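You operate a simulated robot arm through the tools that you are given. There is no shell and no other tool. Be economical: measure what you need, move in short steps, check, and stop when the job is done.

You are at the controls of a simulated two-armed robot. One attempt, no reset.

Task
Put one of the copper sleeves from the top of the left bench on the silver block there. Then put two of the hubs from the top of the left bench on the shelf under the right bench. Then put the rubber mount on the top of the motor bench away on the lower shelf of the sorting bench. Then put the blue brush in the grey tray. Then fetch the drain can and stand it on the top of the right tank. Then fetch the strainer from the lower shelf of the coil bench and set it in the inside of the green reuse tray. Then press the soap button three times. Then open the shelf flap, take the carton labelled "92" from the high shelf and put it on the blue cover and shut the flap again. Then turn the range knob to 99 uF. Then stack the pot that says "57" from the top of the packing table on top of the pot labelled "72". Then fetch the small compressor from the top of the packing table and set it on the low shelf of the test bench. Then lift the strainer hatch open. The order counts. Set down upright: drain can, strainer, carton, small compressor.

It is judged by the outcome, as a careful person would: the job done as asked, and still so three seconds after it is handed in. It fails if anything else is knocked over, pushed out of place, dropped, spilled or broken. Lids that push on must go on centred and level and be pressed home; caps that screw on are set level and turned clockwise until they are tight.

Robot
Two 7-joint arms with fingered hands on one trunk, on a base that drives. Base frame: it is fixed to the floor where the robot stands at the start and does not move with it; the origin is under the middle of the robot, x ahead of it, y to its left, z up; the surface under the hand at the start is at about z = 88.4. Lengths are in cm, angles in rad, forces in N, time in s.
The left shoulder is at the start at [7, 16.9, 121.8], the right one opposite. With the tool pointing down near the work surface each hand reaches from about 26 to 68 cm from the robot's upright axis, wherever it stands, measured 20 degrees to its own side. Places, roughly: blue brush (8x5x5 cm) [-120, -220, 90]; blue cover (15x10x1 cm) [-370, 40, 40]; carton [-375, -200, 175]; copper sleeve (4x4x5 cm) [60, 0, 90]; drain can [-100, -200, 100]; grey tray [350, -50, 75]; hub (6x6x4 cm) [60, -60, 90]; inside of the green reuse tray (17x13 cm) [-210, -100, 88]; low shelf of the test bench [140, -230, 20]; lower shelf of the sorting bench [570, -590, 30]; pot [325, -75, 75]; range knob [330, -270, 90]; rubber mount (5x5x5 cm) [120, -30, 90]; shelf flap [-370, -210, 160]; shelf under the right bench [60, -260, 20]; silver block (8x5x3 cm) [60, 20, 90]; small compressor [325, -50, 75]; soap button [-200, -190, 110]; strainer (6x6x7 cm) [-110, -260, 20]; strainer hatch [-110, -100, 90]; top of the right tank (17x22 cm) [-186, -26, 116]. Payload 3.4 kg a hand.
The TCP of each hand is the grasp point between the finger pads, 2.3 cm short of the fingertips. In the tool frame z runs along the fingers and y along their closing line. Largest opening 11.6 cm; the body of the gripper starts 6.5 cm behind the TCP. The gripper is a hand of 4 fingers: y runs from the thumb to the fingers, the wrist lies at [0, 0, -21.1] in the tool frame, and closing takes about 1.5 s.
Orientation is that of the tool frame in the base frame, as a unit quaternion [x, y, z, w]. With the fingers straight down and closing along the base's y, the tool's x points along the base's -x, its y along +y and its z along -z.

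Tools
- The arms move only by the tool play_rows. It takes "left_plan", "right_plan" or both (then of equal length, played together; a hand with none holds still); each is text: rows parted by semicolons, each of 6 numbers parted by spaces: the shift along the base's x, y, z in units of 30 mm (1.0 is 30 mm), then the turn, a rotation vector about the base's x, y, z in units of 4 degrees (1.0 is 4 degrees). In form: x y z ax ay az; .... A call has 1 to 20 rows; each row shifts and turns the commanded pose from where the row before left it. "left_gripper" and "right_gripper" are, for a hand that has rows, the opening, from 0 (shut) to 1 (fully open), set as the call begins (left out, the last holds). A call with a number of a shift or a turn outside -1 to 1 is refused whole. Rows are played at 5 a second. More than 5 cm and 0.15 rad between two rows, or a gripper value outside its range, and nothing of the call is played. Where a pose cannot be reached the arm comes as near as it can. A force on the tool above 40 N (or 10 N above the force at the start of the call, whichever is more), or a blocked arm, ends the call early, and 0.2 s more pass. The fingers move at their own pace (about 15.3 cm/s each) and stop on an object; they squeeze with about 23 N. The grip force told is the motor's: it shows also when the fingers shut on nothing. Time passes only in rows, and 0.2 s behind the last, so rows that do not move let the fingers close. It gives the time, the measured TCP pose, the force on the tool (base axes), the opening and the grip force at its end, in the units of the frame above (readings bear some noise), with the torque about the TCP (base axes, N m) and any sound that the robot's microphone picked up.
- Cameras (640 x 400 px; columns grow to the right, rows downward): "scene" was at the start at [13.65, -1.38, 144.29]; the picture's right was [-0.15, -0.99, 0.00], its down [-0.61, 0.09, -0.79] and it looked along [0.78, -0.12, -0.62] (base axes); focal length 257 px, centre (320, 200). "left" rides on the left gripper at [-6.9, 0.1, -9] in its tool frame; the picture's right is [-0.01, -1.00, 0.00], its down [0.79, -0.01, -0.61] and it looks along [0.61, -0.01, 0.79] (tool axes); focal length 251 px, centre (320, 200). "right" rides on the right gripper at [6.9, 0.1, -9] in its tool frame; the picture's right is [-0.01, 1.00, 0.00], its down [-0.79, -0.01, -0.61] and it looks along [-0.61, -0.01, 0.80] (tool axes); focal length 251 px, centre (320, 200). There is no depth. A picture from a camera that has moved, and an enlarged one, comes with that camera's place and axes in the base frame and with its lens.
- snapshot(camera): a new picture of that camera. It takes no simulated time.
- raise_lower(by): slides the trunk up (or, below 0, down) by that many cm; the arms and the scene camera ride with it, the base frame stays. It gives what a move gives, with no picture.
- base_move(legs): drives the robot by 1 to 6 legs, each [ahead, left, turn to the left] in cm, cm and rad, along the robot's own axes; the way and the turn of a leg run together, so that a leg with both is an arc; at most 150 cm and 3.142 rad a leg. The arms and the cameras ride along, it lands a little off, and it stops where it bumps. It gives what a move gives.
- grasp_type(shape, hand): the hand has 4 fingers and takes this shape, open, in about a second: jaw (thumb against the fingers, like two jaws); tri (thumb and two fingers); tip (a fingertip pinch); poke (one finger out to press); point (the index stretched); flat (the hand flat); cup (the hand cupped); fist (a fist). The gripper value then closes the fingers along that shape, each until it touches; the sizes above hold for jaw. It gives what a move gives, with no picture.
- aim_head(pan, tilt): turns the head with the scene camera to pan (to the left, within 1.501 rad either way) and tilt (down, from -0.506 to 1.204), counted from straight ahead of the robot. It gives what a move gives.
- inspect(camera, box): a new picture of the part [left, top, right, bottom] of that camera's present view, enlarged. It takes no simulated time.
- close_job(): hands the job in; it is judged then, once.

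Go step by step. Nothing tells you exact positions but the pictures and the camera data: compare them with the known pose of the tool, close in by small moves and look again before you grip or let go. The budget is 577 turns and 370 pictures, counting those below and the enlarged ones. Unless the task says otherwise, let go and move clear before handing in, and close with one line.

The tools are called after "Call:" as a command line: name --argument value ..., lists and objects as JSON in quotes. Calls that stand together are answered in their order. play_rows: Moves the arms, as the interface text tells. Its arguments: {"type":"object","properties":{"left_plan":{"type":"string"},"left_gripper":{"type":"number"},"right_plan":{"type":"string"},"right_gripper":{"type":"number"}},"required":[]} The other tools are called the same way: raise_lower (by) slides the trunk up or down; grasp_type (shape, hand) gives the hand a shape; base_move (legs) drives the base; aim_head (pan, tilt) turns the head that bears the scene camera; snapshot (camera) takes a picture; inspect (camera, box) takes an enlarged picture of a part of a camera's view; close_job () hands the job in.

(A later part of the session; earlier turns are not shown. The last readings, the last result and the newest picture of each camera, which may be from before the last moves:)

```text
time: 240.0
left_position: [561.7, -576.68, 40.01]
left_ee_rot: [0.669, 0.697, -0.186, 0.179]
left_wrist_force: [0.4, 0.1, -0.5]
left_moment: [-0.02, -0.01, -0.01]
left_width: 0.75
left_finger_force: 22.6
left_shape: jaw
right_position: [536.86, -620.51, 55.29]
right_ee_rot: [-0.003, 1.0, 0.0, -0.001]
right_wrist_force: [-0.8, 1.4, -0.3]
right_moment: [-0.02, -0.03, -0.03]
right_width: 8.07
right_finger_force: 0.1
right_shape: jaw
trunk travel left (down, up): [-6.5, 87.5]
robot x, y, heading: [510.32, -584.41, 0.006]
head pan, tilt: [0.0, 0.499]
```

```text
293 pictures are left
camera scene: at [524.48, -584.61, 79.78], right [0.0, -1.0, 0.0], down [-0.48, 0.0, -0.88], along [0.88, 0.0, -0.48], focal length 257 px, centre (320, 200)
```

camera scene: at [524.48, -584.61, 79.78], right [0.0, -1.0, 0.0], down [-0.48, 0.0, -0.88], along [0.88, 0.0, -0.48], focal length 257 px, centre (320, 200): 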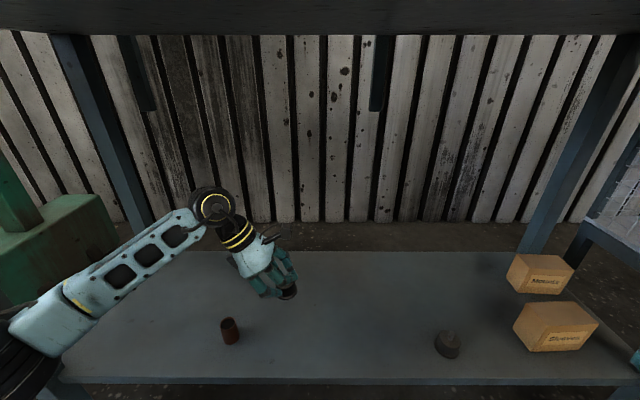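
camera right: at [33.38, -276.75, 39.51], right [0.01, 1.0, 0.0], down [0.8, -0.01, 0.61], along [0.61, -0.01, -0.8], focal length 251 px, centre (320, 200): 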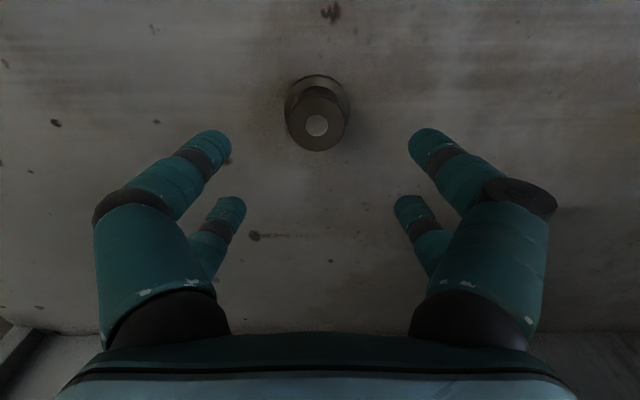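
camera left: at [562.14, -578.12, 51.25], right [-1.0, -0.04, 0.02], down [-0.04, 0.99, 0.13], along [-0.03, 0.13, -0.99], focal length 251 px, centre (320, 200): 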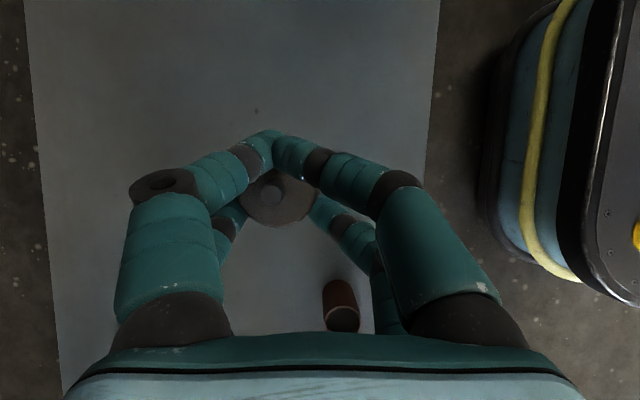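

A sleeve stands on the shelf at (559, −565); I'll shift 9 cm to −y, away from it, then lower.

Call:
play_rows --left_plan "0.1 -0.8 0 0 0 0;0.1 -0.8 0 0 0 0;0.1 -0.8 0 0 0 0;0.1 -0.8 0 0 0 0;0 0 -0.4 0 0 0;0 0 -0.4 0 0 0;0 0 -0.4 0 0 0;0 0 0 0 0 0"

Call:
snapshot --camera "scene"

Call:
snapshot --camera "left"

```text
time: 241.8
left_position: [563.06, -586.29, 36.32]
left_ee_rot: [0.669, 0.697, -0.187, 0.179]
left_wrist_force: [-1.4, 0.9, -0.7]
left_moment: [-0.01, 0.02, -0.01]
left_width: 0.77
left_finger_force: 22.6
left_shape: jaw
right_position: [536.82, -620.63, 55.32]
right_ee_rot: [-0.002, 1.0, 0.0, 0.0]
right_wrist_force: [0.3, 0.0, 0.4]
right_moment: [0.02, 0.01, 0.01]
right_width: 8.08
right_finger_force: 0.1
right_shape: jaw
trunk travel left (down, up): [-6.5, 87.5]
robot x, y, heading: [509.95, -584.44, -0.001]
head pan, tilt: [0.0, 0.499]
```

```text
292 pictures are left
camera scene: at [524.48, -584.61, 79.78], right [0.0, -1.0, 0.0], down [-0.48, 0.0, -0.88], along [0.88, 0.0, -0.48], focal length 257 px, centre (320, 200)
```

scene: 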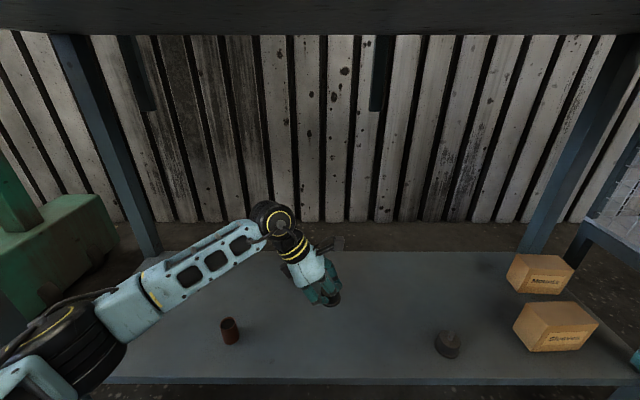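

```text
291 pictures are left
camera left: at [563.33, -587.75, 47.59], right [-1.0, -0.04, 0.03], down [-0.04, 0.99, 0.13], along [-0.03, 0.13, -0.99], focal length 251 px, centre (320, 200)
```

left: 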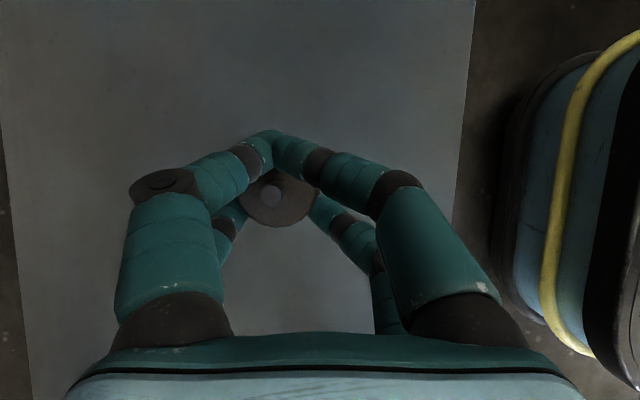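

Creeping down to contact.

Call:
play_rows --left_plan "0 0 -0.12 0 0 0;0 0 -0.12 0 0 0;0 0 -0.12 0 0 0;0 0 -0.12 0 0 0;0 0 -0.12 0 0 0;0 0 -0.12 0 0 0;0 0 -0.12 0 0 0;0 0 -0.12 0 0 0"

```text
time: 243.6
left_position: [563.0, -586.24, 33.36]
left_ee_rot: [0.67, 0.696, -0.187, 0.179]
left_wrist_force: [0.6, -0.3, -0.6]
left_moment: [-0.01, 0.02, 0.01]
left_width: 0.77
left_finger_force: 23.5
left_shape: jaw
right_position: [536.95, -620.49, 55.43]
right_ee_rot: [-0.003, 1.0, 0.0, 0.001]
right_wrist_force: [0.0, -0.5, 0.6]
right_moment: [-0.02, 0.0, 0.02]
right_width: 8.08
right_finger_force: 0.1
right_shape: jaw
trunk travel left (down, up): [-6.5, 87.5]
robot x, y, heading: [510.27, -584.79, 0.006]
head pan, tilt: [0.0, 0.499]
```

Call:
play_rows --left_plan "0 0 -0.12 0 0 0;0 0 -0.12 0 0 0;0 0 -0.12 0 0 0;0 0 -0.12 0 0 0;0 0 -0.12 0 0 0;0 0 -0.12 0 0 0;0 0 -0.12 0 0 0;0 0 -0.12 0 0 0"

Call:
inspect --camera "scene" --box '[240, 240, 400, 340]'

```text
time: 245.4
left_position: [562.93, -586.42, 30.91]
left_ee_rot: [0.671, 0.694, -0.187, 0.182]
left_wrist_force: [-2.1, -4.5, 18.6]
left_moment: [0.2, -0.19, -0.04]
left_width: 0.83
left_finger_force: 22.9
left_shape: jaw
right_position: [536.73, -620.53, 55.48]
right_ee_rot: [-0.002, 1.0, 0.0, 0.002]
right_wrist_force: [-0.5, 0.5, 0.2]
right_moment: [0.01, 0.01, 0.02]
right_width: 8.11
right_finger_force: 0.2
right_shape: jaw
trunk travel left (down, up): [-6.5, 87.5]
robot x, y, heading: [510.38, -584.88, 0.004]
head pan, tilt: [0.0, 0.499]
```

```text
4.00 times, centred on (320, 290) of scene
camera zoom: at [524.29, -584.63, 79.86], right [0.0, -1.0, 0.0], down [-0.48, 0.0, -0.88], along [0.88, 0.0, -0.48], focal length 1028 px, centre (320, -160)
```

zoom: 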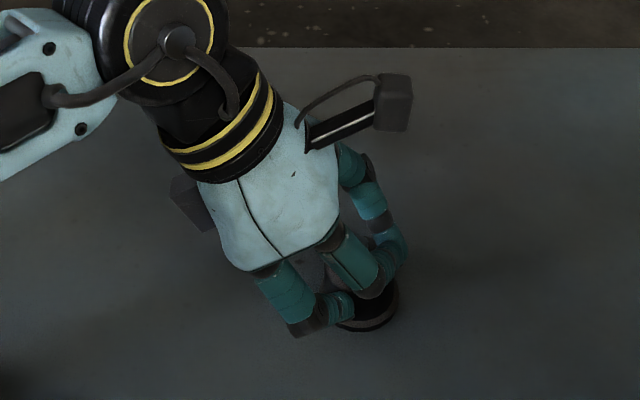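

Contact with the shelf. Releasing and backing out along the tilt.

Call:
play_rows --left_plan "0 0 0.08 0 0 0;0 0 0 0 0 0"

Call:
play_rows --left_plan "0 0 0 0 0 0;0 0 0 0 0 0;0 0 0 0 0 0;0 0 0 0 0 0;0 0.15 0.26 0 0 0;0 0.2 0.35 0 0 0;0 0.2 0.35 0 0 0;0 0.2 0.4 0 0 0;0 0.1 0.4 0 0 0;0 0 0 0 0 0" --left_gripper 0.8

Call:
inspect --camera "scene" --box '[200, 220, 440, 370]'

Call:
snapshot --camera "left"

```text
time: 246.0
left_position: [562.96, -586.32, 31.02]
left_ee_rot: [0.67, 0.696, -0.186, 0.179]
left_wrist_force: [-0.5, -4.4, 15.3]
left_moment: [0.13, -0.2, -0.07]
left_width: 0.79
left_finger_force: 22.8
left_shape: jaw
right_position: [536.75, -620.68, 55.45]
right_ee_rot: [-0.003, 1.0, 0.0, 0.002]
right_wrist_force: [-0.3, -0.2, 0.3]
right_moment: [0.01, 0.0, -0.03]
right_width: 8.09
right_finger_force: 0.1
right_shape: jaw
trunk travel left (down, up): [-6.5, 87.5]
robot x, y, heading: [510.52, -584.49, 0.004]
head pan, tilt: [0.0, 0.499]
```

```text
time: 248.2
left_position: [562.98, -583.77, 36.08]
left_ee_rot: [0.669, 0.697, -0.186, 0.179]
left_wrist_force: [0.0, 0.8, -0.5]
left_moment: [-0.01, 0.01, -0.02]
left_width: 9.22
left_finger_force: 0.0
left_shape: jaw
right_position: [536.82, -620.67, 55.26]
right_ee_rot: [-0.003, 1.0, 0.0, 0.0]
right_wrist_force: [-1.1, 0.2, -0.2]
right_moment: [-0.01, 0.02, -0.02]
right_width: 8.09
right_finger_force: 0.1
right_shape: jaw
trunk travel left (down, up): [-6.5, 87.5]
robot x, y, heading: [510.26, -584.31, 0.01]
head pan, tilt: [0.0, 0.499]
```

```text
2.67 times, centred on (320, 295) of scene
camera zoom: at [524.47, -584.61, 79.78], right [0.0, -1.0, 0.0], down [-0.48, 0.0, -0.88], along [0.88, 0.0, -0.48], focal length 685 px, centre (320, -53)
```

zoom: 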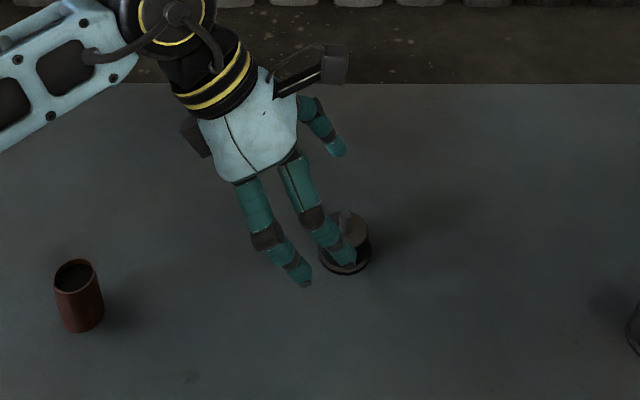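

```text
288 pictures are left
camera left: at [563.38, -585.2, 47.37], right [-1.0, -0.04, 0.03], down [-0.04, 0.99, 0.13], along [-0.03, 0.13, -0.99], focal length 251 px, centre (320, 200)
```

left: 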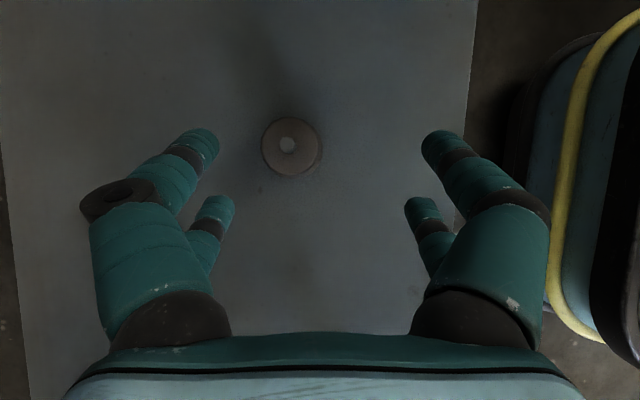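

Mount is placed upright. Lifting, retracting and backing out.

Call:
play_rows --left_plan "0 0 0.8 0 0 0;0 0 0.8 0 0 0;-0.9 0 0.3 -1 0 0;-0.9 0 0 -1 0 0;-0.9 0 0 -1 0 0;-0.9 0 0 -1 0 0;-0.9 0 0 -1 0 0;-0.9 0 0 -1 0 0;-0.9 0 0 -1 0 0;0 0 0 -0.5 0 0"

Call:
base_move --legs '[[-50, 0, 0]]'

Call:
raise_lower --by 40

Call:
raise_lower --by 40

```text
time: 250.4
left_position: [544.13, -583.78, 41.77]
left_ee_rot: [0.601, 0.623, -0.362, 0.346]
left_wrist_force: [0.6, 0.4, 1.0]
left_moment: [0.0, 0.0, 0.01]
left_width: 9.25
left_finger_force: 0.1
left_shape: jaw
right_position: [536.86, -620.6, 55.42]
right_ee_rot: [-0.003, 1.0, 0.0, 0.001]
right_wrist_force: [0.2, 0.1, -0.6]
right_moment: [-0.02, 0.02, 0.03]
right_width: 8.08
right_finger_force: 0.1
right_shape: jaw
trunk travel left (down, up): [-6.5, 87.5]
robot x, y, heading: [510.29, -584.51, 0.004]
head pan, tilt: [0.0, 0.499]
```

```text
time: 253.3
left_position: [494.2, -583.81, 41.7]
left_ee_rot: [0.598, 0.627, -0.359, 0.347]
left_wrist_force: [0.0, 0.3, -0.7]
left_moment: [-0.01, 0.01, 0.0]
left_width: 9.25
left_finger_force: 0.0
left_shape: jaw
right_position: [487.34, -620.68, 55.34]
right_ee_rot: [-0.006, 1.0, 0.0, 0.0]
right_wrist_force: [0.6, -0.8, 0.4]
right_moment: [0.01, -0.03, 0.03]
right_width: 8.06
right_finger_force: 0.0
right_shape: jaw
trunk travel left (down, up): [-6.5, 87.5]
robot x, y, heading: [460.72, -585.11, 0.014]
head pan, tilt: [0.0, 0.499]
```

```text
time: 257.1
left_position: [494.32, -583.9, 81.72]
left_ee_rot: [0.597, 0.627, -0.359, 0.348]
left_wrist_force: [0.3, -0.2, 0.1]
left_moment: [0.0, -0.01, -0.06]
left_width: 9.26
left_finger_force: 0.0
left_shape: jaw
right_position: [487.32, -620.76, 95.39]
right_ee_rot: [-0.007, 1.0, 0.0, -0.001]
right_wrist_force: [-0.2, 0.4, 0.2]
right_moment: [-0.03, 0.0, 0.0]
right_width: 8.07
right_finger_force: 0.1
right_shape: jaw
trunk travel left (down, up): [-46.5, 47.5]
robot x, y, heading: [460.23, -584.8, 0.01]
head pan, tilt: [0.0, 0.499]
```

```text
time: 261.0
left_position: [494.28, -583.85, 121.7]
left_ee_rot: [0.598, 0.626, -0.36, 0.347]
left_wrist_force: [0.5, 0.2, 0.5]
left_moment: [0.01, 0.0, 0.03]
left_width: 9.25
left_finger_force: 0.1
left_shape: jaw
right_position: [487.28, -620.76, 135.47]
right_ee_rot: [-0.006, 1.0, 0.0, 0.0]
right_wrist_force: [0.2, 0.0, -0.1]
right_moment: [0.04, -0.04, 0.04]
right_width: 8.08
right_finger_force: 0.0
right_shape: jaw
trunk travel left (down, up): [-86.5, 7.5]
robot x, y, heading: [460.52, -584.82, 0.011]
head pan, tilt: [0.0, 0.499]
```

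Fixing the left hand's orientation back to straight down while driving back toward the start aisle.

Call:
play_rows --left_plan "0 0 0 1 0 0;0 0 0 1 0 0;0 0 0 1 0 0;0 0 0 1 0 0;0 0 0 1 0 0;0 0 0 1 0 0;0 0 0 1 0 0;0 0 0 1 0 0;0 0 0 1 0 0;0 0 0 1 0 0;0 0 0 1 0 0;0 0 0 1 0 0;0 0 0 1 0 0;0 0 0 1 0 0;0 0 0 1 0 0;0 0 0 0 0 1;0 0 0 0 0 1;0 0 0 0 0 1;0 0 0 0 0 1;0 0 0 0 0 1" --left_gripper 0.8

Call:
play_rows --left_plan "0 0 0 0 0 1;0 0 0 0 0 1;0 0 0 0 0 1;0 0 0 0 0 1;0 0 0 0 0 1;0 0 0 0 0 1;0 0 0 0 0 1;0 0 0 0 0 1;0 0 0 0 0 1;0 0 0 0 0 1;0 0 0 0 0 1;0 0 0 0 0 1;0 0 0 0 0 1;0 0 0 0 0 1;0 0 0 0 0 1;0 0 0 0 0 1;0 0 0 0 0 1;0 0 0 0 0 0.8"

Call:
base_move --legs '[[0, 110, 0], [0, 110, 0], [0, 0, 3.13], [120, 0, 0], [118, 0, 0]]'

```text
time: 265.2
left_position: [494.29, -583.93, 121.77]
left_ee_rot: [0.555, 0.832, 0.003, 0.002]
left_wrist_force: [0.6, -0.4, -0.6]
left_moment: [0.01, -0.01, -0.01]
left_width: 9.26
left_finger_force: 0.1
left_shape: jaw
right_position: [487.28, -620.73, 135.43]
right_ee_rot: [-0.006, 1.0, 0.0, 0.0]
right_wrist_force: [0.5, 0.2, 0.0]
right_moment: [0.03, -0.01, 0.01]
right_width: 8.07
right_finger_force: 0.1
right_shape: jaw
trunk travel left (down, up): [-86.5, 7.5]
robot x, y, heading: [460.45, -584.58, 0.014]
head pan, tilt: [0.0, 0.499]
```

```text
time: 269.0
left_position: [494.41, -583.89, 121.75]
left_ee_rot: [-0.033, 0.999, 0.004, 0.0]
left_wrist_force: [-0.3, 0.2, 0.5]
left_moment: [0.02, 0.01, -0.01]
left_width: 9.26
left_finger_force: 0.1
left_shape: jaw
right_position: [487.26, -620.85, 135.46]
right_ee_rot: [-0.006, 1.0, 0.0, 0.0]
right_wrist_force: [1.0, 0.3, 0.4]
right_moment: [0.03, 0.03, -0.02]
right_width: 8.07
right_finger_force: 0.1
right_shape: jaw
trunk travel left (down, up): [-86.5, 7.5]
robot x, y, heading: [460.07, -584.63, 0.014]
head pan, tilt: [0.0, 0.499]
```

```text
time: 298.4
left_position: [186.59, -359.21, 121.67]
left_ee_rot: [1.0, 0.011, 0.0, 0.004]
left_wrist_force: [0.1, 0.6, -0.6]
left_moment: [-0.01, -0.02, -0.02]
left_width: 9.28
left_finger_force: 0.0
left_shape: jaw
right_position: [195.07, -322.7, 135.39]
right_ee_rot: [1.0, -0.015, -0.001, 0.0]
right_wrist_force: [0.0, -0.6, 0.2]
right_moment: [0.03, 0.01, -0.01]
right_width: 8.08
right_finger_force: 0.0
right_shape: jaw
trunk travel left (down, up): [-86.5, 7.5]
robot x, y, heading: [220.42, -359.72, 3.103]
head pan, tilt: [0.0, 0.499]
```

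Call:
base_move --legs '[[0, 33, 0.038], [130, 0, 0], [128, 0, 0]]'

Call:
aim_head --pan -0.6 --tilt 0.35

Call:
snapshot --camera "scene"

```text
time: 312.8
left_position: [-71.89, -400.12, 121.76]
left_ee_rot: [0.999, 0.042, 0.0, 0.003]
left_wrist_force: [0.1, -0.4, 0.1]
left_moment: [0.02, -0.01, -0.02]
left_width: 9.27
left_finger_force: 0.0
left_shape: jaw
right_position: [-65.65, -363.06, 135.49]
right_ee_rot: [1.0, 0.016, -0.001, 0.0]
right_wrist_force: [0.1, -0.8, 0.5]
right_moment: [-0.04, 0.01, -0.02]
right_width: 8.09
right_finger_force: 0.0
right_shape: jaw
trunk travel left (down, up): [-86.5, 7.5]
robot x, y, heading: [-37.94, -398.13, -3.107]
head pan, tilt: [0.0, 0.499]
```

```text
time: 313.8
left_position: [-71.98, -400.1, 121.8]
left_ee_rot: [0.999, 0.042, 0.0, 0.004]
left_wrist_force: [-0.5, -0.5, 0.5]
left_moment: [0.01, 0.01, -0.01]
left_width: 9.26
left_finger_force: 0.1
left_shape: jaw
right_position: [-65.7, -363.17, 135.5]
right_ee_rot: [1.0, 0.016, 0.0, 0.0]
right_wrist_force: [1.5, -0.4, 0.8]
right_moment: [0.0, 0.01, -0.01]
right_width: 8.08
right_finger_force: 0.2
right_shape: jaw
trunk travel left (down, up): [-86.5, 7.5]
robot x, y, heading: [-38.27, -398.49, -3.113]
head pan, tilt: [-0.6, 0.351]
```

```text
287 pictures are left
camera scene: at [-50.87, -393.54, 161.15], right [0.54, 0.84, 0.0], down [0.29, -0.19, -0.94], along [-0.79, 0.51, -0.34], focal length 257 px, centre (320, 200)
```

scene: 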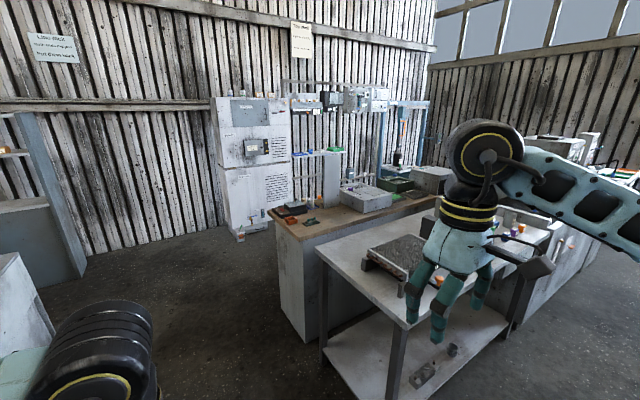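

The coil bench front is at x ≈ −96. Strafing to y ≈ −220 facing it.

Call:
base_move --legs '[[0, -90, -0.034], [0, -88, 0]]'

Call:
aim_head --pan 0 --tilt 0.6

Call:
snapshot --camera "scene"

```text
time: 322.8
left_position: [-73.36, -220.52, 121.73]
left_ee_rot: [1.0, 0.026, 0.0, 0.002]
left_wrist_force: [0.4, 1.1, -0.2]
left_moment: [0.01, 0.0, -0.02]
left_width: 9.22
left_finger_force: 0.1
left_shape: jaw
right_position: [-65.94, -183.8, 135.49]
right_ee_rot: [1.0, 0.001, 0.0, -0.001]
right_wrist_force: [0.6, -0.4, 0.5]
right_moment: [0.04, -0.03, 0.02]
right_width: 8.06
right_finger_force: 0.0
right_shape: jaw
trunk travel left (down, up): [-86.5, 7.5]
robot x, y, heading: [-39.18, -219.76, -3.141]
head pan, tilt: [-0.6, 0.351]
```

```text
time: 323.8
left_position: [-73.28, -220.49, 121.8]
left_ee_rot: [1.0, 0.026, 0.0, 0.003]
left_wrist_force: [-0.6, -0.1, 0.2]
left_moment: [-0.04, 0.01, -0.02]
left_width: 9.23
left_finger_force: 0.0
left_shape: jaw
right_position: [-65.99, -183.64, 135.4]
right_ee_rot: [1.0, 0.0, -0.001, 0.0]
right_wrist_force: [-0.4, -0.7, 0.1]
right_moment: [0.01, 0.0, -0.04]
right_width: 8.05
right_finger_force: 0.0
right_shape: jaw
trunk travel left (down, up): [-86.5, 7.5]
robot x, y, heading: [-39.16, -219.4, -3.139]
head pan, tilt: [0.0, 0.6]
```

```text
286 pictures are left
camera scene: at [-53.21, -219.8, 158.88], right [0.0, 1.0, 0.0], down [0.56, 0.0, -0.83], along [-0.83, 0.0, -0.56], focal length 257 px, centre (320, 200)
```

scene: 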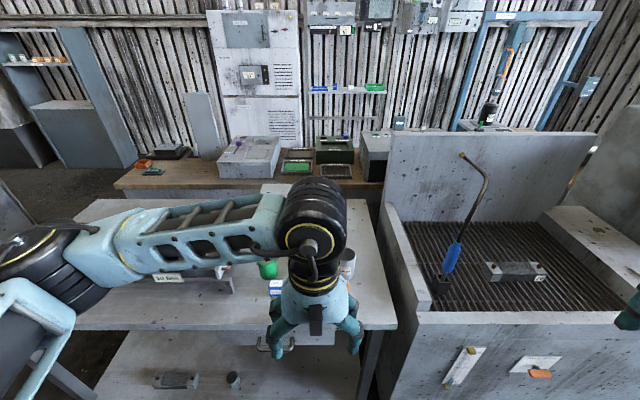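

The left hand covers the bench area; moving it aside.

Call:
play_rows --left_plan "0.3 -0.9 0.4 0 0 0;0.3 -0.9 0.4 0 0 0;0.3 -0.9 0.4 0 0 0;0.3 -0.9 0.4 0 0 0;0.3 -0.9 0.4 0 0 0;0 -0.9 0 0 0 0;0 -0.9 0 0 0 0;0 0 0 0 0 0"

Call:
snapshot --camera "scene"

Call:
inspect --camera "scene" --box '[200, 160, 440, 310]'

```text
time: 325.6
left_position: [-68.99, -239.25, 127.64]
left_ee_rot: [1.0, 0.026, 0.0, 0.004]
left_wrist_force: [-0.2, -1.0, -0.6]
left_moment: [-0.01, 0.0, 0.01]
left_width: 9.25
left_finger_force: 0.0
left_shape: jaw
right_position: [-65.95, -183.75, 135.36]
right_ee_rot: [1.0, 0.001, 0.0, 0.001]
right_wrist_force: [-0.3, 0.3, 0.0]
right_moment: [0.01, 0.03, -0.01]
right_width: 8.05
right_finger_force: 0.0
right_shape: jaw
trunk travel left (down, up): [-86.5, 7.5]
robot x, y, heading: [-39.21, -219.87, -3.145]
head pan, tilt: [0.0, 0.6]
```

```text
285 pictures are left
camera scene: at [-53.21, -219.79, 158.87], right [0.0, 1.0, 0.0], down [0.56, 0.0, -0.83], along [-0.83, 0.0, -0.56], focal length 257 px, centre (320, 200)
```

scene: 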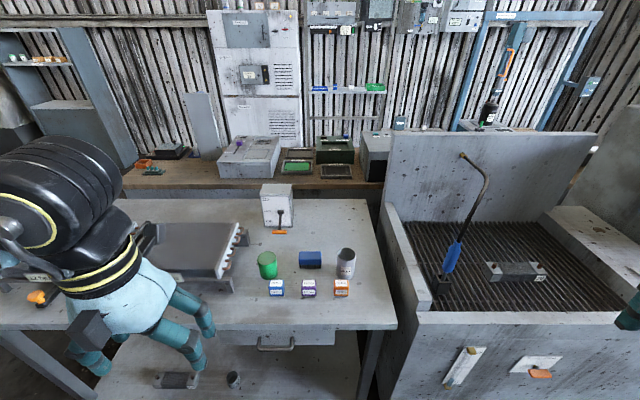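

```text
2.67 times, centred on (320, 235) of scene
camera zoom: at [-53.21, -219.79, 158.87], right [0.0, 1.0, 0.0], down [0.56, 0.0, -0.83], along [-0.83, 0.0, -0.56], focal length 685 px, centre (320, 107)
```

zoom: 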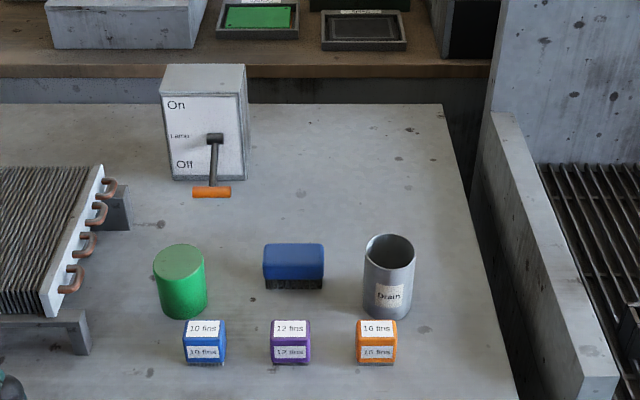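

Blue brush is at (−116, −223), the drain can right beside it. Driving 25 cm in and placing the left hand above the brush.

Call:
base_move --legs '[[24, 0, 0]]'

Call:
play_rows --left_plan "-0.9 0.5 -0.5 0 0 0;-0.9 0.7 -0.7 0 0 0;-0.9 0.8 -0.7 0 0 0;-0.9 0.8 -0.7 0 0 0;-0.9 0.8 -0.7 0 0 0;-0.9 0.8 -0.7 0 0 0;-0.9 0.8 -0.7 0 0 0;-0.9 0 -0.7 0 0 0;-0.4 0 -0.7 0 0 0;0 0 0 0 0 0" --left_gripper 0.9

Call:
snapshot --camera "left"

Call:
snapshot --camera "scene"

```text
time: 327.4
left_position: [-92.66, -239.42, 127.64]
left_ee_rot: [1.0, 0.026, -0.001, 0.004]
left_wrist_force: [-1.1, 0.4, -0.5]
left_moment: [0.01, 0.03, -0.04]
left_width: 9.26
left_finger_force: 0.1
left_shape: jaw
right_position: [-89.69, -183.71, 135.48]
right_ee_rot: [1.0, 0.0, -0.001, 0.0]
right_wrist_force: [-0.2, 0.8, 0.4]
right_moment: [0.03, 0.01, 0.0]
right_width: 8.05
right_finger_force: 0.1
right_shape: jaw
trunk travel left (down, up): [-86.5, 7.5]
robot x, y, heading: [-63.83, -219.55, -3.145]
head pan, tilt: [0.0, 0.6]
```

```text
time: 329.6
left_position: [-115.81, -223.78, 109.49]
left_ee_rot: [1.0, 0.026, 0.0, 0.004]
left_wrist_force: [-0.2, 0.1, 0.5]
left_moment: [0.0, -0.01, 0.01]
left_width: 10.43
left_finger_force: 0.1
left_shape: jaw
right_position: [-90.07, -183.68, 135.43]
right_ee_rot: [1.0, 0.0, -0.001, 0.0]
right_wrist_force: [0.0, 0.1, -0.1]
right_moment: [-0.02, 0.01, 0.01]
right_width: 8.03
right_finger_force: 0.1
right_shape: jaw
trunk travel left (down, up): [-86.5, 7.5]
robot x, y, heading: [-63.28, -219.47, -3.137]
head pan, tilt: [0.0, 0.6]
```

```text
283 pictures are left
camera left: at [-122.62, -224.14, 118.53], right [-0.06, 1.0, -0.01], down [0.79, 0.05, 0.61], along [0.61, 0.03, -0.8], focal length 251 px, centre (320, 200)
```

left: 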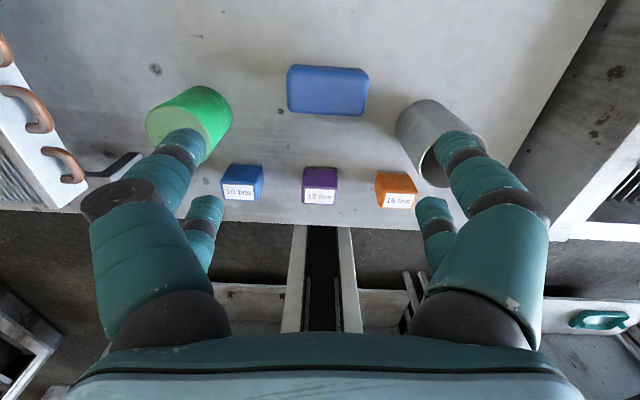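

```text
282 pictures are left
camera scene: at [-77.22, -219.82, 158.88], right [0.0, 1.0, 0.0], down [0.56, 0.0, -0.83], along [-0.83, 0.0, -0.56], focal length 257 px, centre (320, 200)
```

scene: 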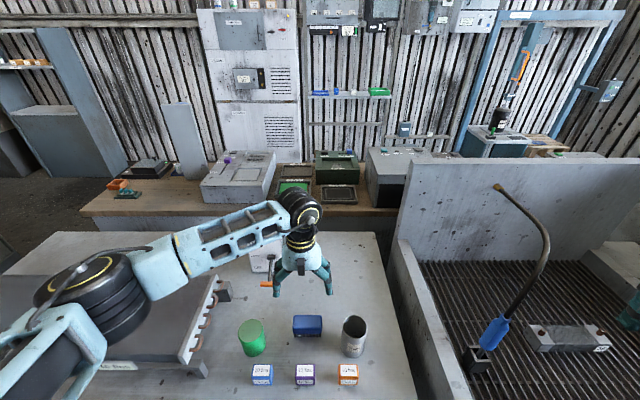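

Aligned to the brush. Descending between the two cans.

Call:
play_rows --left_plan "-0.1 0.12 -0.8 0 0 0;0 0 -0.8 0 0 0;0 0 -0.8 0 0 0;0 0 -0.8 0 0 0;0 0 -0.7 0 0 0;0 0 -0.5 0 0 0;0 0 0 0 0 0" --left_gripper 0.84

Call:
snapshot --camera "left"

```text
time: 331.2
left_position: [-116.09, -223.52, 96.1]
left_ee_rot: [1.0, 0.026, 0.0, 0.003]
left_wrist_force: [0.1, -0.2, 0.4]
left_moment: [-0.01, 0.02, 0.04]
left_width: 9.75
left_finger_force: 0.1
left_shape: jaw
right_position: [-90.08, -183.62, 135.39]
right_ee_rot: [1.0, 0.001, -0.001, 0.0]
right_wrist_force: [-0.2, -0.4, -0.3]
right_moment: [-0.02, 0.01, 0.02]
right_width: 8.07
right_finger_force: 0.1
right_shape: jaw
trunk travel left (down, up): [-86.5, 7.5]
robot x, y, heading: [-63.15, -219.59, -3.138]
head pan, tilt: [0.0, 0.6]
```

```text
281 pictures are left
camera left: at [-122.88, -223.8, 105.23], right [-0.06, 1.0, -0.01], down [0.79, 0.05, 0.61], along [0.61, 0.03, -0.79], focal length 251 px, centre (320, 200)
```

left: 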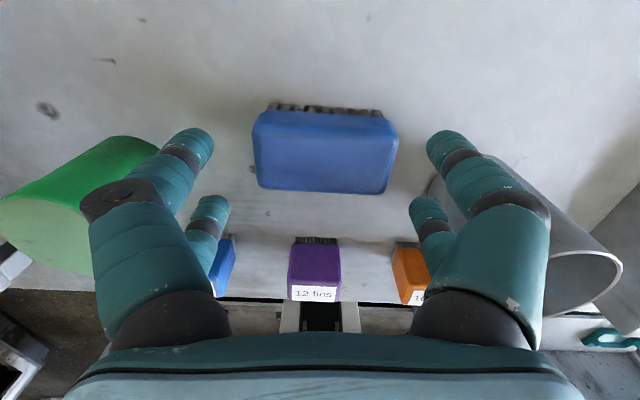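

Call:
play_rows --left_plan "-0.1 0.1 -0.5 0 0 0;0 0 -0.5 0 0 0;0 0 -0.5 0 0 0;0 0 0 0 0 0"

Call:
play_rows --left_plan "0 0 0 0 0 0;0 0 0 0 0 0;0 0 0 0 0 0;0 0 0 0 0 0;0 0 0 0 0 0;0 0 0 0 0 0;0 0 0.4 0 0 0;0 0 0.6 0 0 0;0 0 0.8 0 0 0;0 0 0 0 0 0" --left_gripper 0

Call:
snapshot --camera "left"

```text
time: 332.2
left_position: [-116.23, -223.17, 91.65]
left_ee_rot: [1.0, 0.026, 0.0, 0.004]
left_wrist_force: [0.1, 0.1, -0.6]
left_moment: [-0.02, -0.01, -0.02]
left_width: 9.78
left_finger_force: 0.1
left_shape: jaw
right_position: [-90.03, -183.66, 135.38]
right_ee_rot: [1.0, 0.001, -0.002, 0.0]
right_wrist_force: [0.2, 0.1, 0.1]
right_moment: [-0.01, 0.01, 0.02]
right_width: 8.1
right_finger_force: 0.1
right_shape: jaw
trunk travel left (down, up): [-86.5, 7.5]
robot x, y, heading: [-63.26, -220.39, -3.141]
head pan, tilt: [0.0, 0.6]
```

```text
time: 334.4
left_position: [-116.3, -223.14, 97.14]
left_ee_rot: [1.0, 0.026, -0.001, 0.004]
left_wrist_force: [-0.2, -1.0, -0.8]
left_moment: [0.0, 0.01, 0.02]
left_width: 5.21
left_finger_force: 23.7
left_shape: jaw
right_position: [-90.03, -183.52, 135.33]
right_ee_rot: [1.0, 0.001, -0.001, 0.0]
right_wrist_force: [1.0, 0.1, -0.6]
right_moment: [-0.04, 0.02, 0.01]
right_width: 8.07
right_finger_force: 0.1
right_shape: jaw
trunk travel left (down, up): [-86.5, 7.5]
robot x, y, heading: [-63.35, -219.73, -3.139]
head pan, tilt: [0.0, 0.6]
```

```text
280 pictures are left
camera left: at [-123.19, -223.59, 106.22], right [-0.06, 1.0, -0.01], down [0.79, 0.05, 0.61], along [0.61, 0.03, -0.79], focal length 251 px, centre (320, 200)
```

left: 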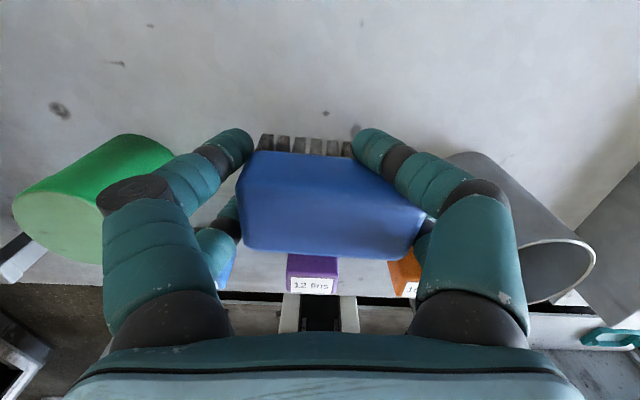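

Brush held. Raising, retracting, and driving the route to the packing table.

Call:
play_rows --left_plan "0 0 0.9 0 0 0;0 0 0.9 0 0 0;0 0 0.9 0 0 0;0 0 0.9 0 0 0;0 0 0.9 0 0 0;0 0 0.9 0 0 0;0 0 0.9 0 0 0;0 0 0.9 0 0 0;0.9 0 0 0 0 0;0.9 0 0 0 0 0;0.9 0 0 0 0 0;0.9 0 0 0 0 0;0.9 0 0 0 0 0;0.9 0 0 0 0 0;0 0 0 0 0 0"

Call:
base_move --legs '[[-24, 0, 0], [0, 0, 3.141], [0, -90, 0], [0, -84, 0], [130, 0, 0], [132, 0, 0]]'

```text
time: 337.6
left_position: [-100.2, -223.03, 118.69]
left_ee_rot: [1.0, 0.026, 0.0, 0.004]
left_wrist_force: [0.5, 0.4, -0.6]
left_moment: [0.02, 0.03, 0.02]
left_width: 5.09
left_finger_force: 22.9
left_shape: jaw
right_position: [-90.11, -183.73, 135.37]
right_ee_rot: [1.0, 0.001, -0.001, 0.0]
right_wrist_force: [0.4, 0.2, -0.2]
right_moment: [-0.01, -0.03, 0.02]
right_width: 8.06
right_finger_force: 0.1
right_shape: jaw
trunk travel left (down, up): [-86.5, 7.5]
robot x, y, heading: [-63.46, -219.81, -3.139]
head pan, tilt: [0.0, 0.6]
```

```text
time: 367.5
left_position: [256.99, -396.44, 118.64]
left_ee_rot: [-0.017, 1.0, 0.003, 0.0]
left_wrist_force: [-0.2, -0.3, -0.9]
left_moment: [0.02, -0.02, 0.01]
left_width: 5.05
left_finger_force: 22.6
left_shape: jaw
right_position: [246.07, -435.69, 135.39]
right_ee_rot: [0.01, 1.0, 0.0, 0.001]
right_wrist_force: [0.4, -0.3, 0.5]
right_moment: [-0.02, -0.02, -0.02]
right_width: 8.07
right_finger_force: 0.1
right_shape: jaw
trunk travel left (down, up): [-86.5, 7.5]
robot x, y, heading: [220.23, -399.02, -0.021]
head pan, tilt: [0.0, 0.6]
```

Call:
base_move --legs '[[0, 0, 1.59], [115, 0, 0], [115, 0, 0], [110, 0, 0], [0, 0, -1.57]]'

Call:
aim_head --pan 0 --tilt 0.5

Call:
snapshot --camera "scene"

```text
time: 391.8
left_position: [251.31, -54.02, 118.63]
left_ee_rot: [-0.041, 0.999, 0.004, -0.001]
left_wrist_force: [0.5, 0.2, -1.4]
left_moment: [0.0, 0.0, -0.01]
left_width: 5.03
left_finger_force: 22.9
left_shape: jaw
right_position: [242.43, -93.66, 135.5]
right_ee_rot: [-0.017, 1.0, 0.001, 0.001]
right_wrist_force: [-0.2, -0.3, -0.5]
right_moment: [0.0, 0.03, -0.02]
right_width: 8.09
right_finger_force: 0.1
right_shape: jaw
trunk travel left (down, up): [-86.5, 7.5]
robot x, y, heading: [214.95, -58.4, 0.029]
head pan, tilt: [0.0, 0.6]
```

```text
time: 392.5
left_position: [251.41, -54.02, 118.64]
left_ee_rot: [-0.041, 0.999, 0.004, 0.0]
left_wrist_force: [-0.1, -0.6, -2.0]
left_moment: [0.0, -0.01, -0.03]
left_width: 5.01
left_finger_force: 23.2
left_shape: jaw
right_position: [242.29, -93.69, 135.39]
right_ee_rot: [-0.016, 1.0, 0.0, 0.001]
right_wrist_force: [0.0, -0.2, 0.0]
right_moment: [-0.03, 0.0, 0.03]
right_width: 8.08
right_finger_force: 0.0
right_shape: jaw
trunk travel left (down, up): [-86.5, 7.5]
robot x, y, heading: [214.46, -58.78, 0.028]
head pan, tilt: [0.0, 0.499]
```

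```text
279 pictures are left
camera scene: at [229.07, -58.06, 159.78], right [0.03, -1.0, 0.0], down [-0.48, -0.01, -0.88], along [0.88, 0.03, -0.48], focal length 257 px, centre (320, 200)
```

scene: 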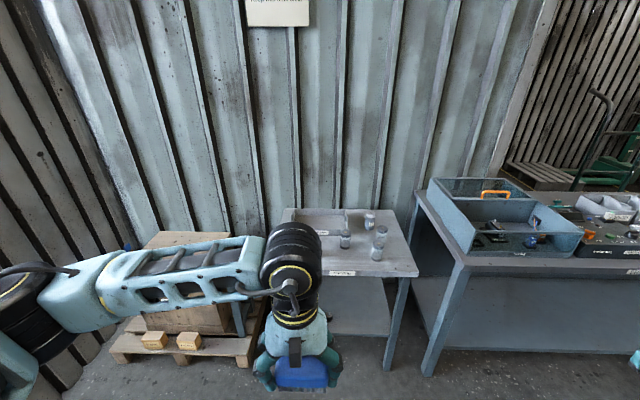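

The packing table is ahead with the grey tray and pots. Driving closer.

Call:
base_move --legs '[[66, 0, -0.028]]'

Call:
play_rows --left_plan "-0.5 0.8 0 0 0 0;-0.5 0.8 0 0 0 0;0 0.8 0 0 0 0;0 0.8 0 0 0 0;0 0.8 0 0 0 0;0 0 0 0 0 0"

Call:
aim_head --pan 0 --tilt 0.8

Call:
snapshot --camera "scene"

```text
time: 396.1
left_position: [317.54, -54.25, 118.65]
left_ee_rot: [-0.024, 1.0, 0.004, 0.001]
left_wrist_force: [-0.2, -0.4, -1.2]
left_moment: [-0.02, -0.01, -0.01]
left_width: 4.99
left_finger_force: 22.6
left_shape: jaw
right_position: [307.12, -93.66, 135.43]
right_ee_rot: [0.001, 1.0, 0.001, 0.001]
right_wrist_force: [-0.9, -0.7, -0.3]
right_moment: [-0.01, -0.01, 0.02]
right_width: 8.04
right_finger_force: 0.0
right_shape: jaw
trunk travel left (down, up): [-86.5, 7.5]
robot x, y, heading: [281.01, -57.68, 0.001]
head pan, tilt: [0.0, 0.499]
```

```text
time: 397.5
left_position: [314.58, -42.33, 118.68]
left_ee_rot: [-0.024, 1.0, 0.003, 0.0]
left_wrist_force: [0.6, -1.3, -1.0]
left_moment: [0.01, 0.01, -0.03]
left_width: 4.99
left_finger_force: 22.9
left_shape: jaw
right_position: [307.33, -93.77, 135.3]
right_ee_rot: [0.001, 1.0, 0.0, 0.001]
right_wrist_force: [1.2, -0.3, 0.4]
right_moment: [0.02, 0.02, 0.0]
right_width: 8.07
right_finger_force: 0.2
right_shape: jaw
trunk travel left (down, up): [-86.5, 7.5]
robot x, y, heading: [280.78, -57.53, -0.003]
head pan, tilt: [0.0, 0.499]
```

```text
time: 398.3
left_position: [314.59, -42.38, 118.71]
left_ee_rot: [-0.025, 1.0, 0.004, 0.0]
left_wrist_force: [0.2, 0.1, -1.1]
left_moment: [0.02, -0.02, -0.01]
left_width: 4.98
left_finger_force: 22.8
left_shape: jaw
right_position: [307.22, -93.72, 135.4]
right_ee_rot: [0.0, 1.0, 0.0, 0.001]
right_wrist_force: [0.2, 0.3, 0.4]
right_moment: [0.01, 0.02, 0.01]
right_width: 8.09
right_finger_force: 0.1
right_shape: jaw
trunk travel left (down, up): [-86.5, 7.5]
robot x, y, heading: [280.68, -57.5, -0.006]
head pan, tilt: [0.0, 0.799]
```

```text
278 pictures are left
camera scene: at [294.11, -57.67, 157.19], right [0.0, -1.0, 0.0], down [-0.72, 0.0, -0.7], along [0.7, 0.0, -0.72], focal length 257 px, centre (320, 200)
```

scene: 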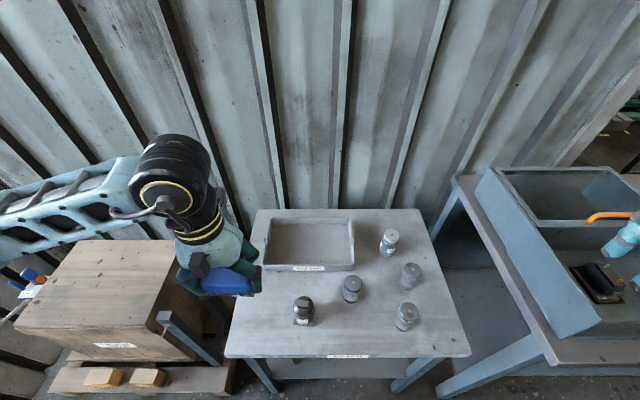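

Grey tray interior centre ≈ (350, −54), z ≈ 76. Lowering trunk, driving 12 cm closer and moving the brush above it.

Call:
raise_lower --by -15

Call:
base_move --legs '[[12, 0, 0]]'

Call:
play_rows --left_plan "0.8 -0.3 0 0 0 0;0.8 -0.3 0 0 0 0;0.8 -0.4 0 0 0 0;0.8 -0.4 0 0 0 0;0.8 -0.5 0 0 0 0;0.8 -0.5 -0.3 0 0 0;0.8 -0.5 -0.3 0 0 0;0.8 -0.5 -0.3 0 0 0;0.9 0 -0.3 0 0 0;0 0 0 0 0 0"

Call:
snapshot --camera "scene"

Call:
snapshot --camera "left"

```text
time: 400.1
left_position: [314.49, -42.31, 103.64]
left_ee_rot: [-0.025, 1.0, 0.004, 0.0]
left_wrist_force: [-0.1, -0.1, -0.9]
left_moment: [0.01, -0.03, 0.02]
left_width: 4.99
left_finger_force: 22.9
left_shape: jaw
right_position: [307.25, -93.57, 120.45]
right_ee_rot: [0.001, 1.0, 0.0, 0.001]
right_wrist_force: [0.5, -0.1, 0.6]
right_moment: [0.01, -0.02, 0.04]
right_width: 8.11
right_finger_force: 0.0
right_shape: jaw
trunk travel left (down, up): [-71.5, 22.5]
robot x, y, heading: [281.06, -57.12, -0.007]
head pan, tilt: [0.0, 0.799]
```

```text
time: 401.3
left_position: [326.56, -42.38, 103.74]
left_ee_rot: [-0.023, 1.0, 0.003, 0.001]
left_wrist_force: [-0.6, 0.4, -1.4]
left_moment: [0.0, 0.0, 0.02]
left_width: 4.99
left_finger_force: 23.1
left_shape: jaw
right_position: [319.21, -93.71, 120.47]
right_ee_rot: [0.001, 1.0, 0.001, 0.001]
right_wrist_force: [0.4, -0.7, 0.0]
right_moment: [0.01, -0.01, -0.01]
right_width: 8.09
right_finger_force: 0.0
right_shape: jaw
trunk travel left (down, up): [-71.5, 22.5]
robot x, y, heading: [293.19, -57.63, -0.005]
head pan, tilt: [0.0, 0.799]
```

```text
time: 403.5
left_position: [348.56, -52.48, 100.03]
left_ee_rot: [-0.025, 1.0, 0.004, 0.0]
left_wrist_force: [0.1, -0.1, -0.6]
left_moment: [-0.02, -0.01, -0.03]
left_width: 4.95
left_finger_force: 23.1
left_shape: jaw
right_position: [319.33, -93.62, 120.43]
right_ee_rot: [0.0, 1.0, -0.001, 0.001]
right_wrist_force: [-0.1, -1.0, 0.0]
right_moment: [0.03, 0.01, 0.0]
right_width: 8.07
right_finger_force: 0.0
right_shape: jaw
trunk travel left (down, up): [-71.5, 22.5]
robot x, y, heading: [292.8, -57.34, -0.007]
head pan, tilt: [0.0, 0.799]
```

```text
277 pictures are left
camera scene: at [306.16, -57.63, 142.19], right [0.0, -1.0, 0.0], down [-0.72, 0.0, -0.7], along [0.7, 0.0, -0.72], focal length 257 px, centre (320, 200)
```

scene: 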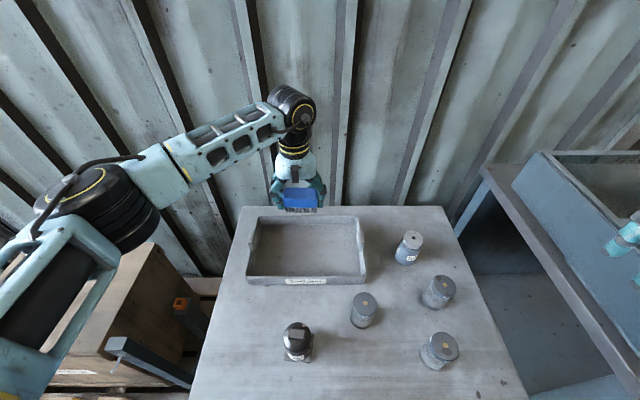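

```text
276 pictures are left
camera left: at [355.37, -52.25, 109.08], right [0.06, -1.0, -0.01], down [-0.79, -0.05, 0.61], along [-0.61, -0.03, -0.8], focal length 251 px, centre (320, 200)
```

left: 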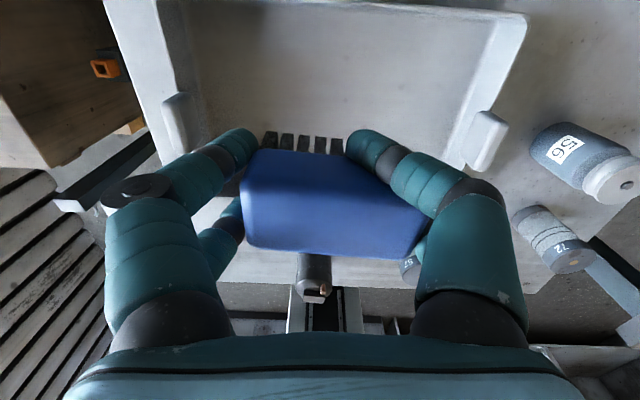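

Brush is over the tray. Lowering.

Call:
play_rows --left_plan "0.1 -0.3 -0.8 0 0 0;0 0 -0.8 0 0 0;0 0 -0.8 0 0 0;0 0 -0.8 0 0 0;0 0 -0.8 0 0 0;0 0 -0.8 0 0 0;0 0 0 0 0 0"

Call:
snapshot --camera "left"

Call:
inspect --camera "scene" --box '[200, 150, 440, 300]'

```text
time: 405.1
left_position: [348.84, -53.27, 85.47]
left_ee_rot: [-0.024, 1.0, 0.003, 0.0]
left_wrist_force: [-0.3, 0.2, -1.0]
left_moment: [0.01, -0.02, -0.01]
left_width: 4.91
left_finger_force: 22.9
left_shape: jaw
right_position: [319.49, -93.68, 120.4]
right_ee_rot: [0.001, 1.0, 0.0, 0.002]
right_wrist_force: [0.2, -0.1, -0.8]
right_moment: [0.01, 0.03, 0.0]
right_width: 8.07
right_finger_force: 0.0
right_shape: jaw
trunk travel left (down, up): [-71.5, 22.5]
robot x, y, heading: [292.98, -57.42, -0.002]
head pan, tilt: [0.0, 0.799]
```

```text
275 pictures are left
camera left: at [355.61, -53.1, 94.6], right [0.06, -1.0, -0.01], down [-0.79, -0.05, 0.61], along [-0.61, -0.03, -0.79], focal length 251 px, centre (320, 200)
```

left: 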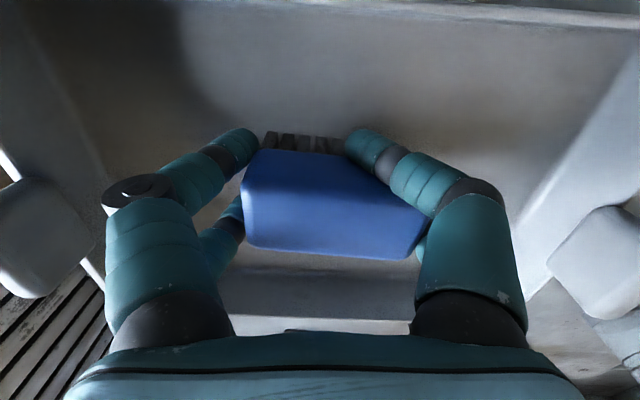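

```text
2.67 times, centred on (320, 225) of scene
camera zoom: at [306.19, -57.67, 142.19], right [0.0, -1.0, 0.0], down [-0.72, 0.0, -0.7], along [0.7, 0.0, -0.72], focal length 685 px, centre (320, 133)
```

zoom: 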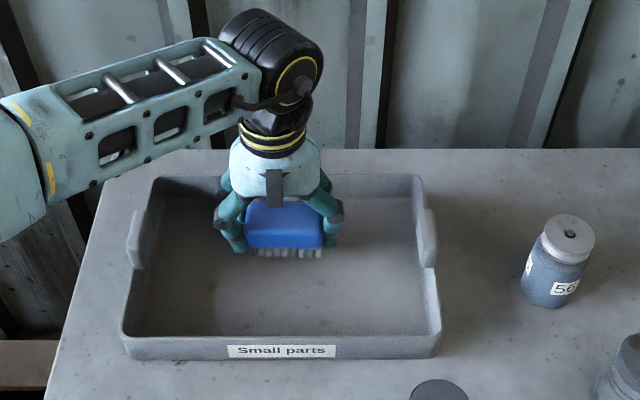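

Call:
play_rows --left_plan "0 0 -0.4 0 0 0;0 0 -0.3 0 0 0;0 0 -0.12 0 0 0;0 0 -0.12 0 0 0;0 0 -0.12 0 0 0;0 0 -0.12 0 0 0;0 0 -0.12 0 0 0;0 0 -0.12 0 0 0;0 0 -0.12 0 0 0;0 0 -0.12 0 0 0;0 0 -0.12 0 0 0"

```text
time: 405.9
left_position: [348.75, -53.41, 83.82]
left_ee_rot: [-0.025, 1.0, 0.002, 0.005]
left_wrist_force: [-6.8, 3.7, 27.0]
left_moment: [0.29, 0.67, -0.05]
left_width: 4.83
left_finger_force: 22.8
left_shape: jaw
right_position: [318.99, -93.64, 120.47]
right_ee_rot: [0.001, 1.0, -0.001, 0.003]
right_wrist_force: [-0.1, 0.5, 0.1]
right_moment: [0.02, -0.01, 0.0]
right_width: 8.07
right_finger_force: 0.0
right_shape: jaw
trunk travel left (down, up): [-71.5, 22.5]
robot x, y, heading: [292.88, -57.75, -0.004]
head pan, tilt: [0.0, 0.799]
stopped in row 4 (left hand): the force on the tool passed its limit at 45 N (the readings are from after the stop); the commanded pose is now the measured one
```

Call:
inspect --camera "scene" --box '[240, 180, 400, 280]'

```text
4.00 times, centred on (320, 230) of scene
camera zoom: at [305.69, -57.62, 142.26], right [0.0, -1.0, 0.0], down [-0.71, 0.0, -0.7], along [0.7, 0.0, -0.71], focal length 1028 px, centre (320, 80)
```

zoom: 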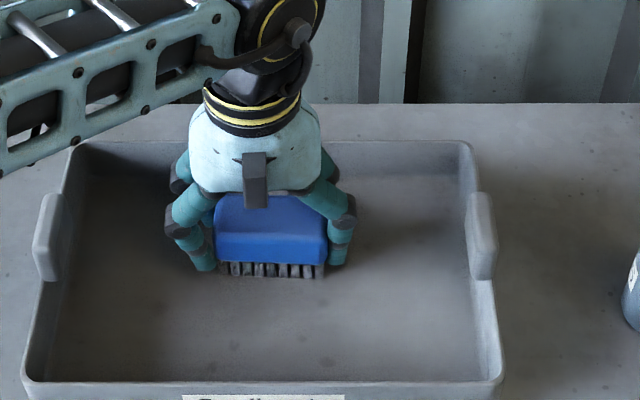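

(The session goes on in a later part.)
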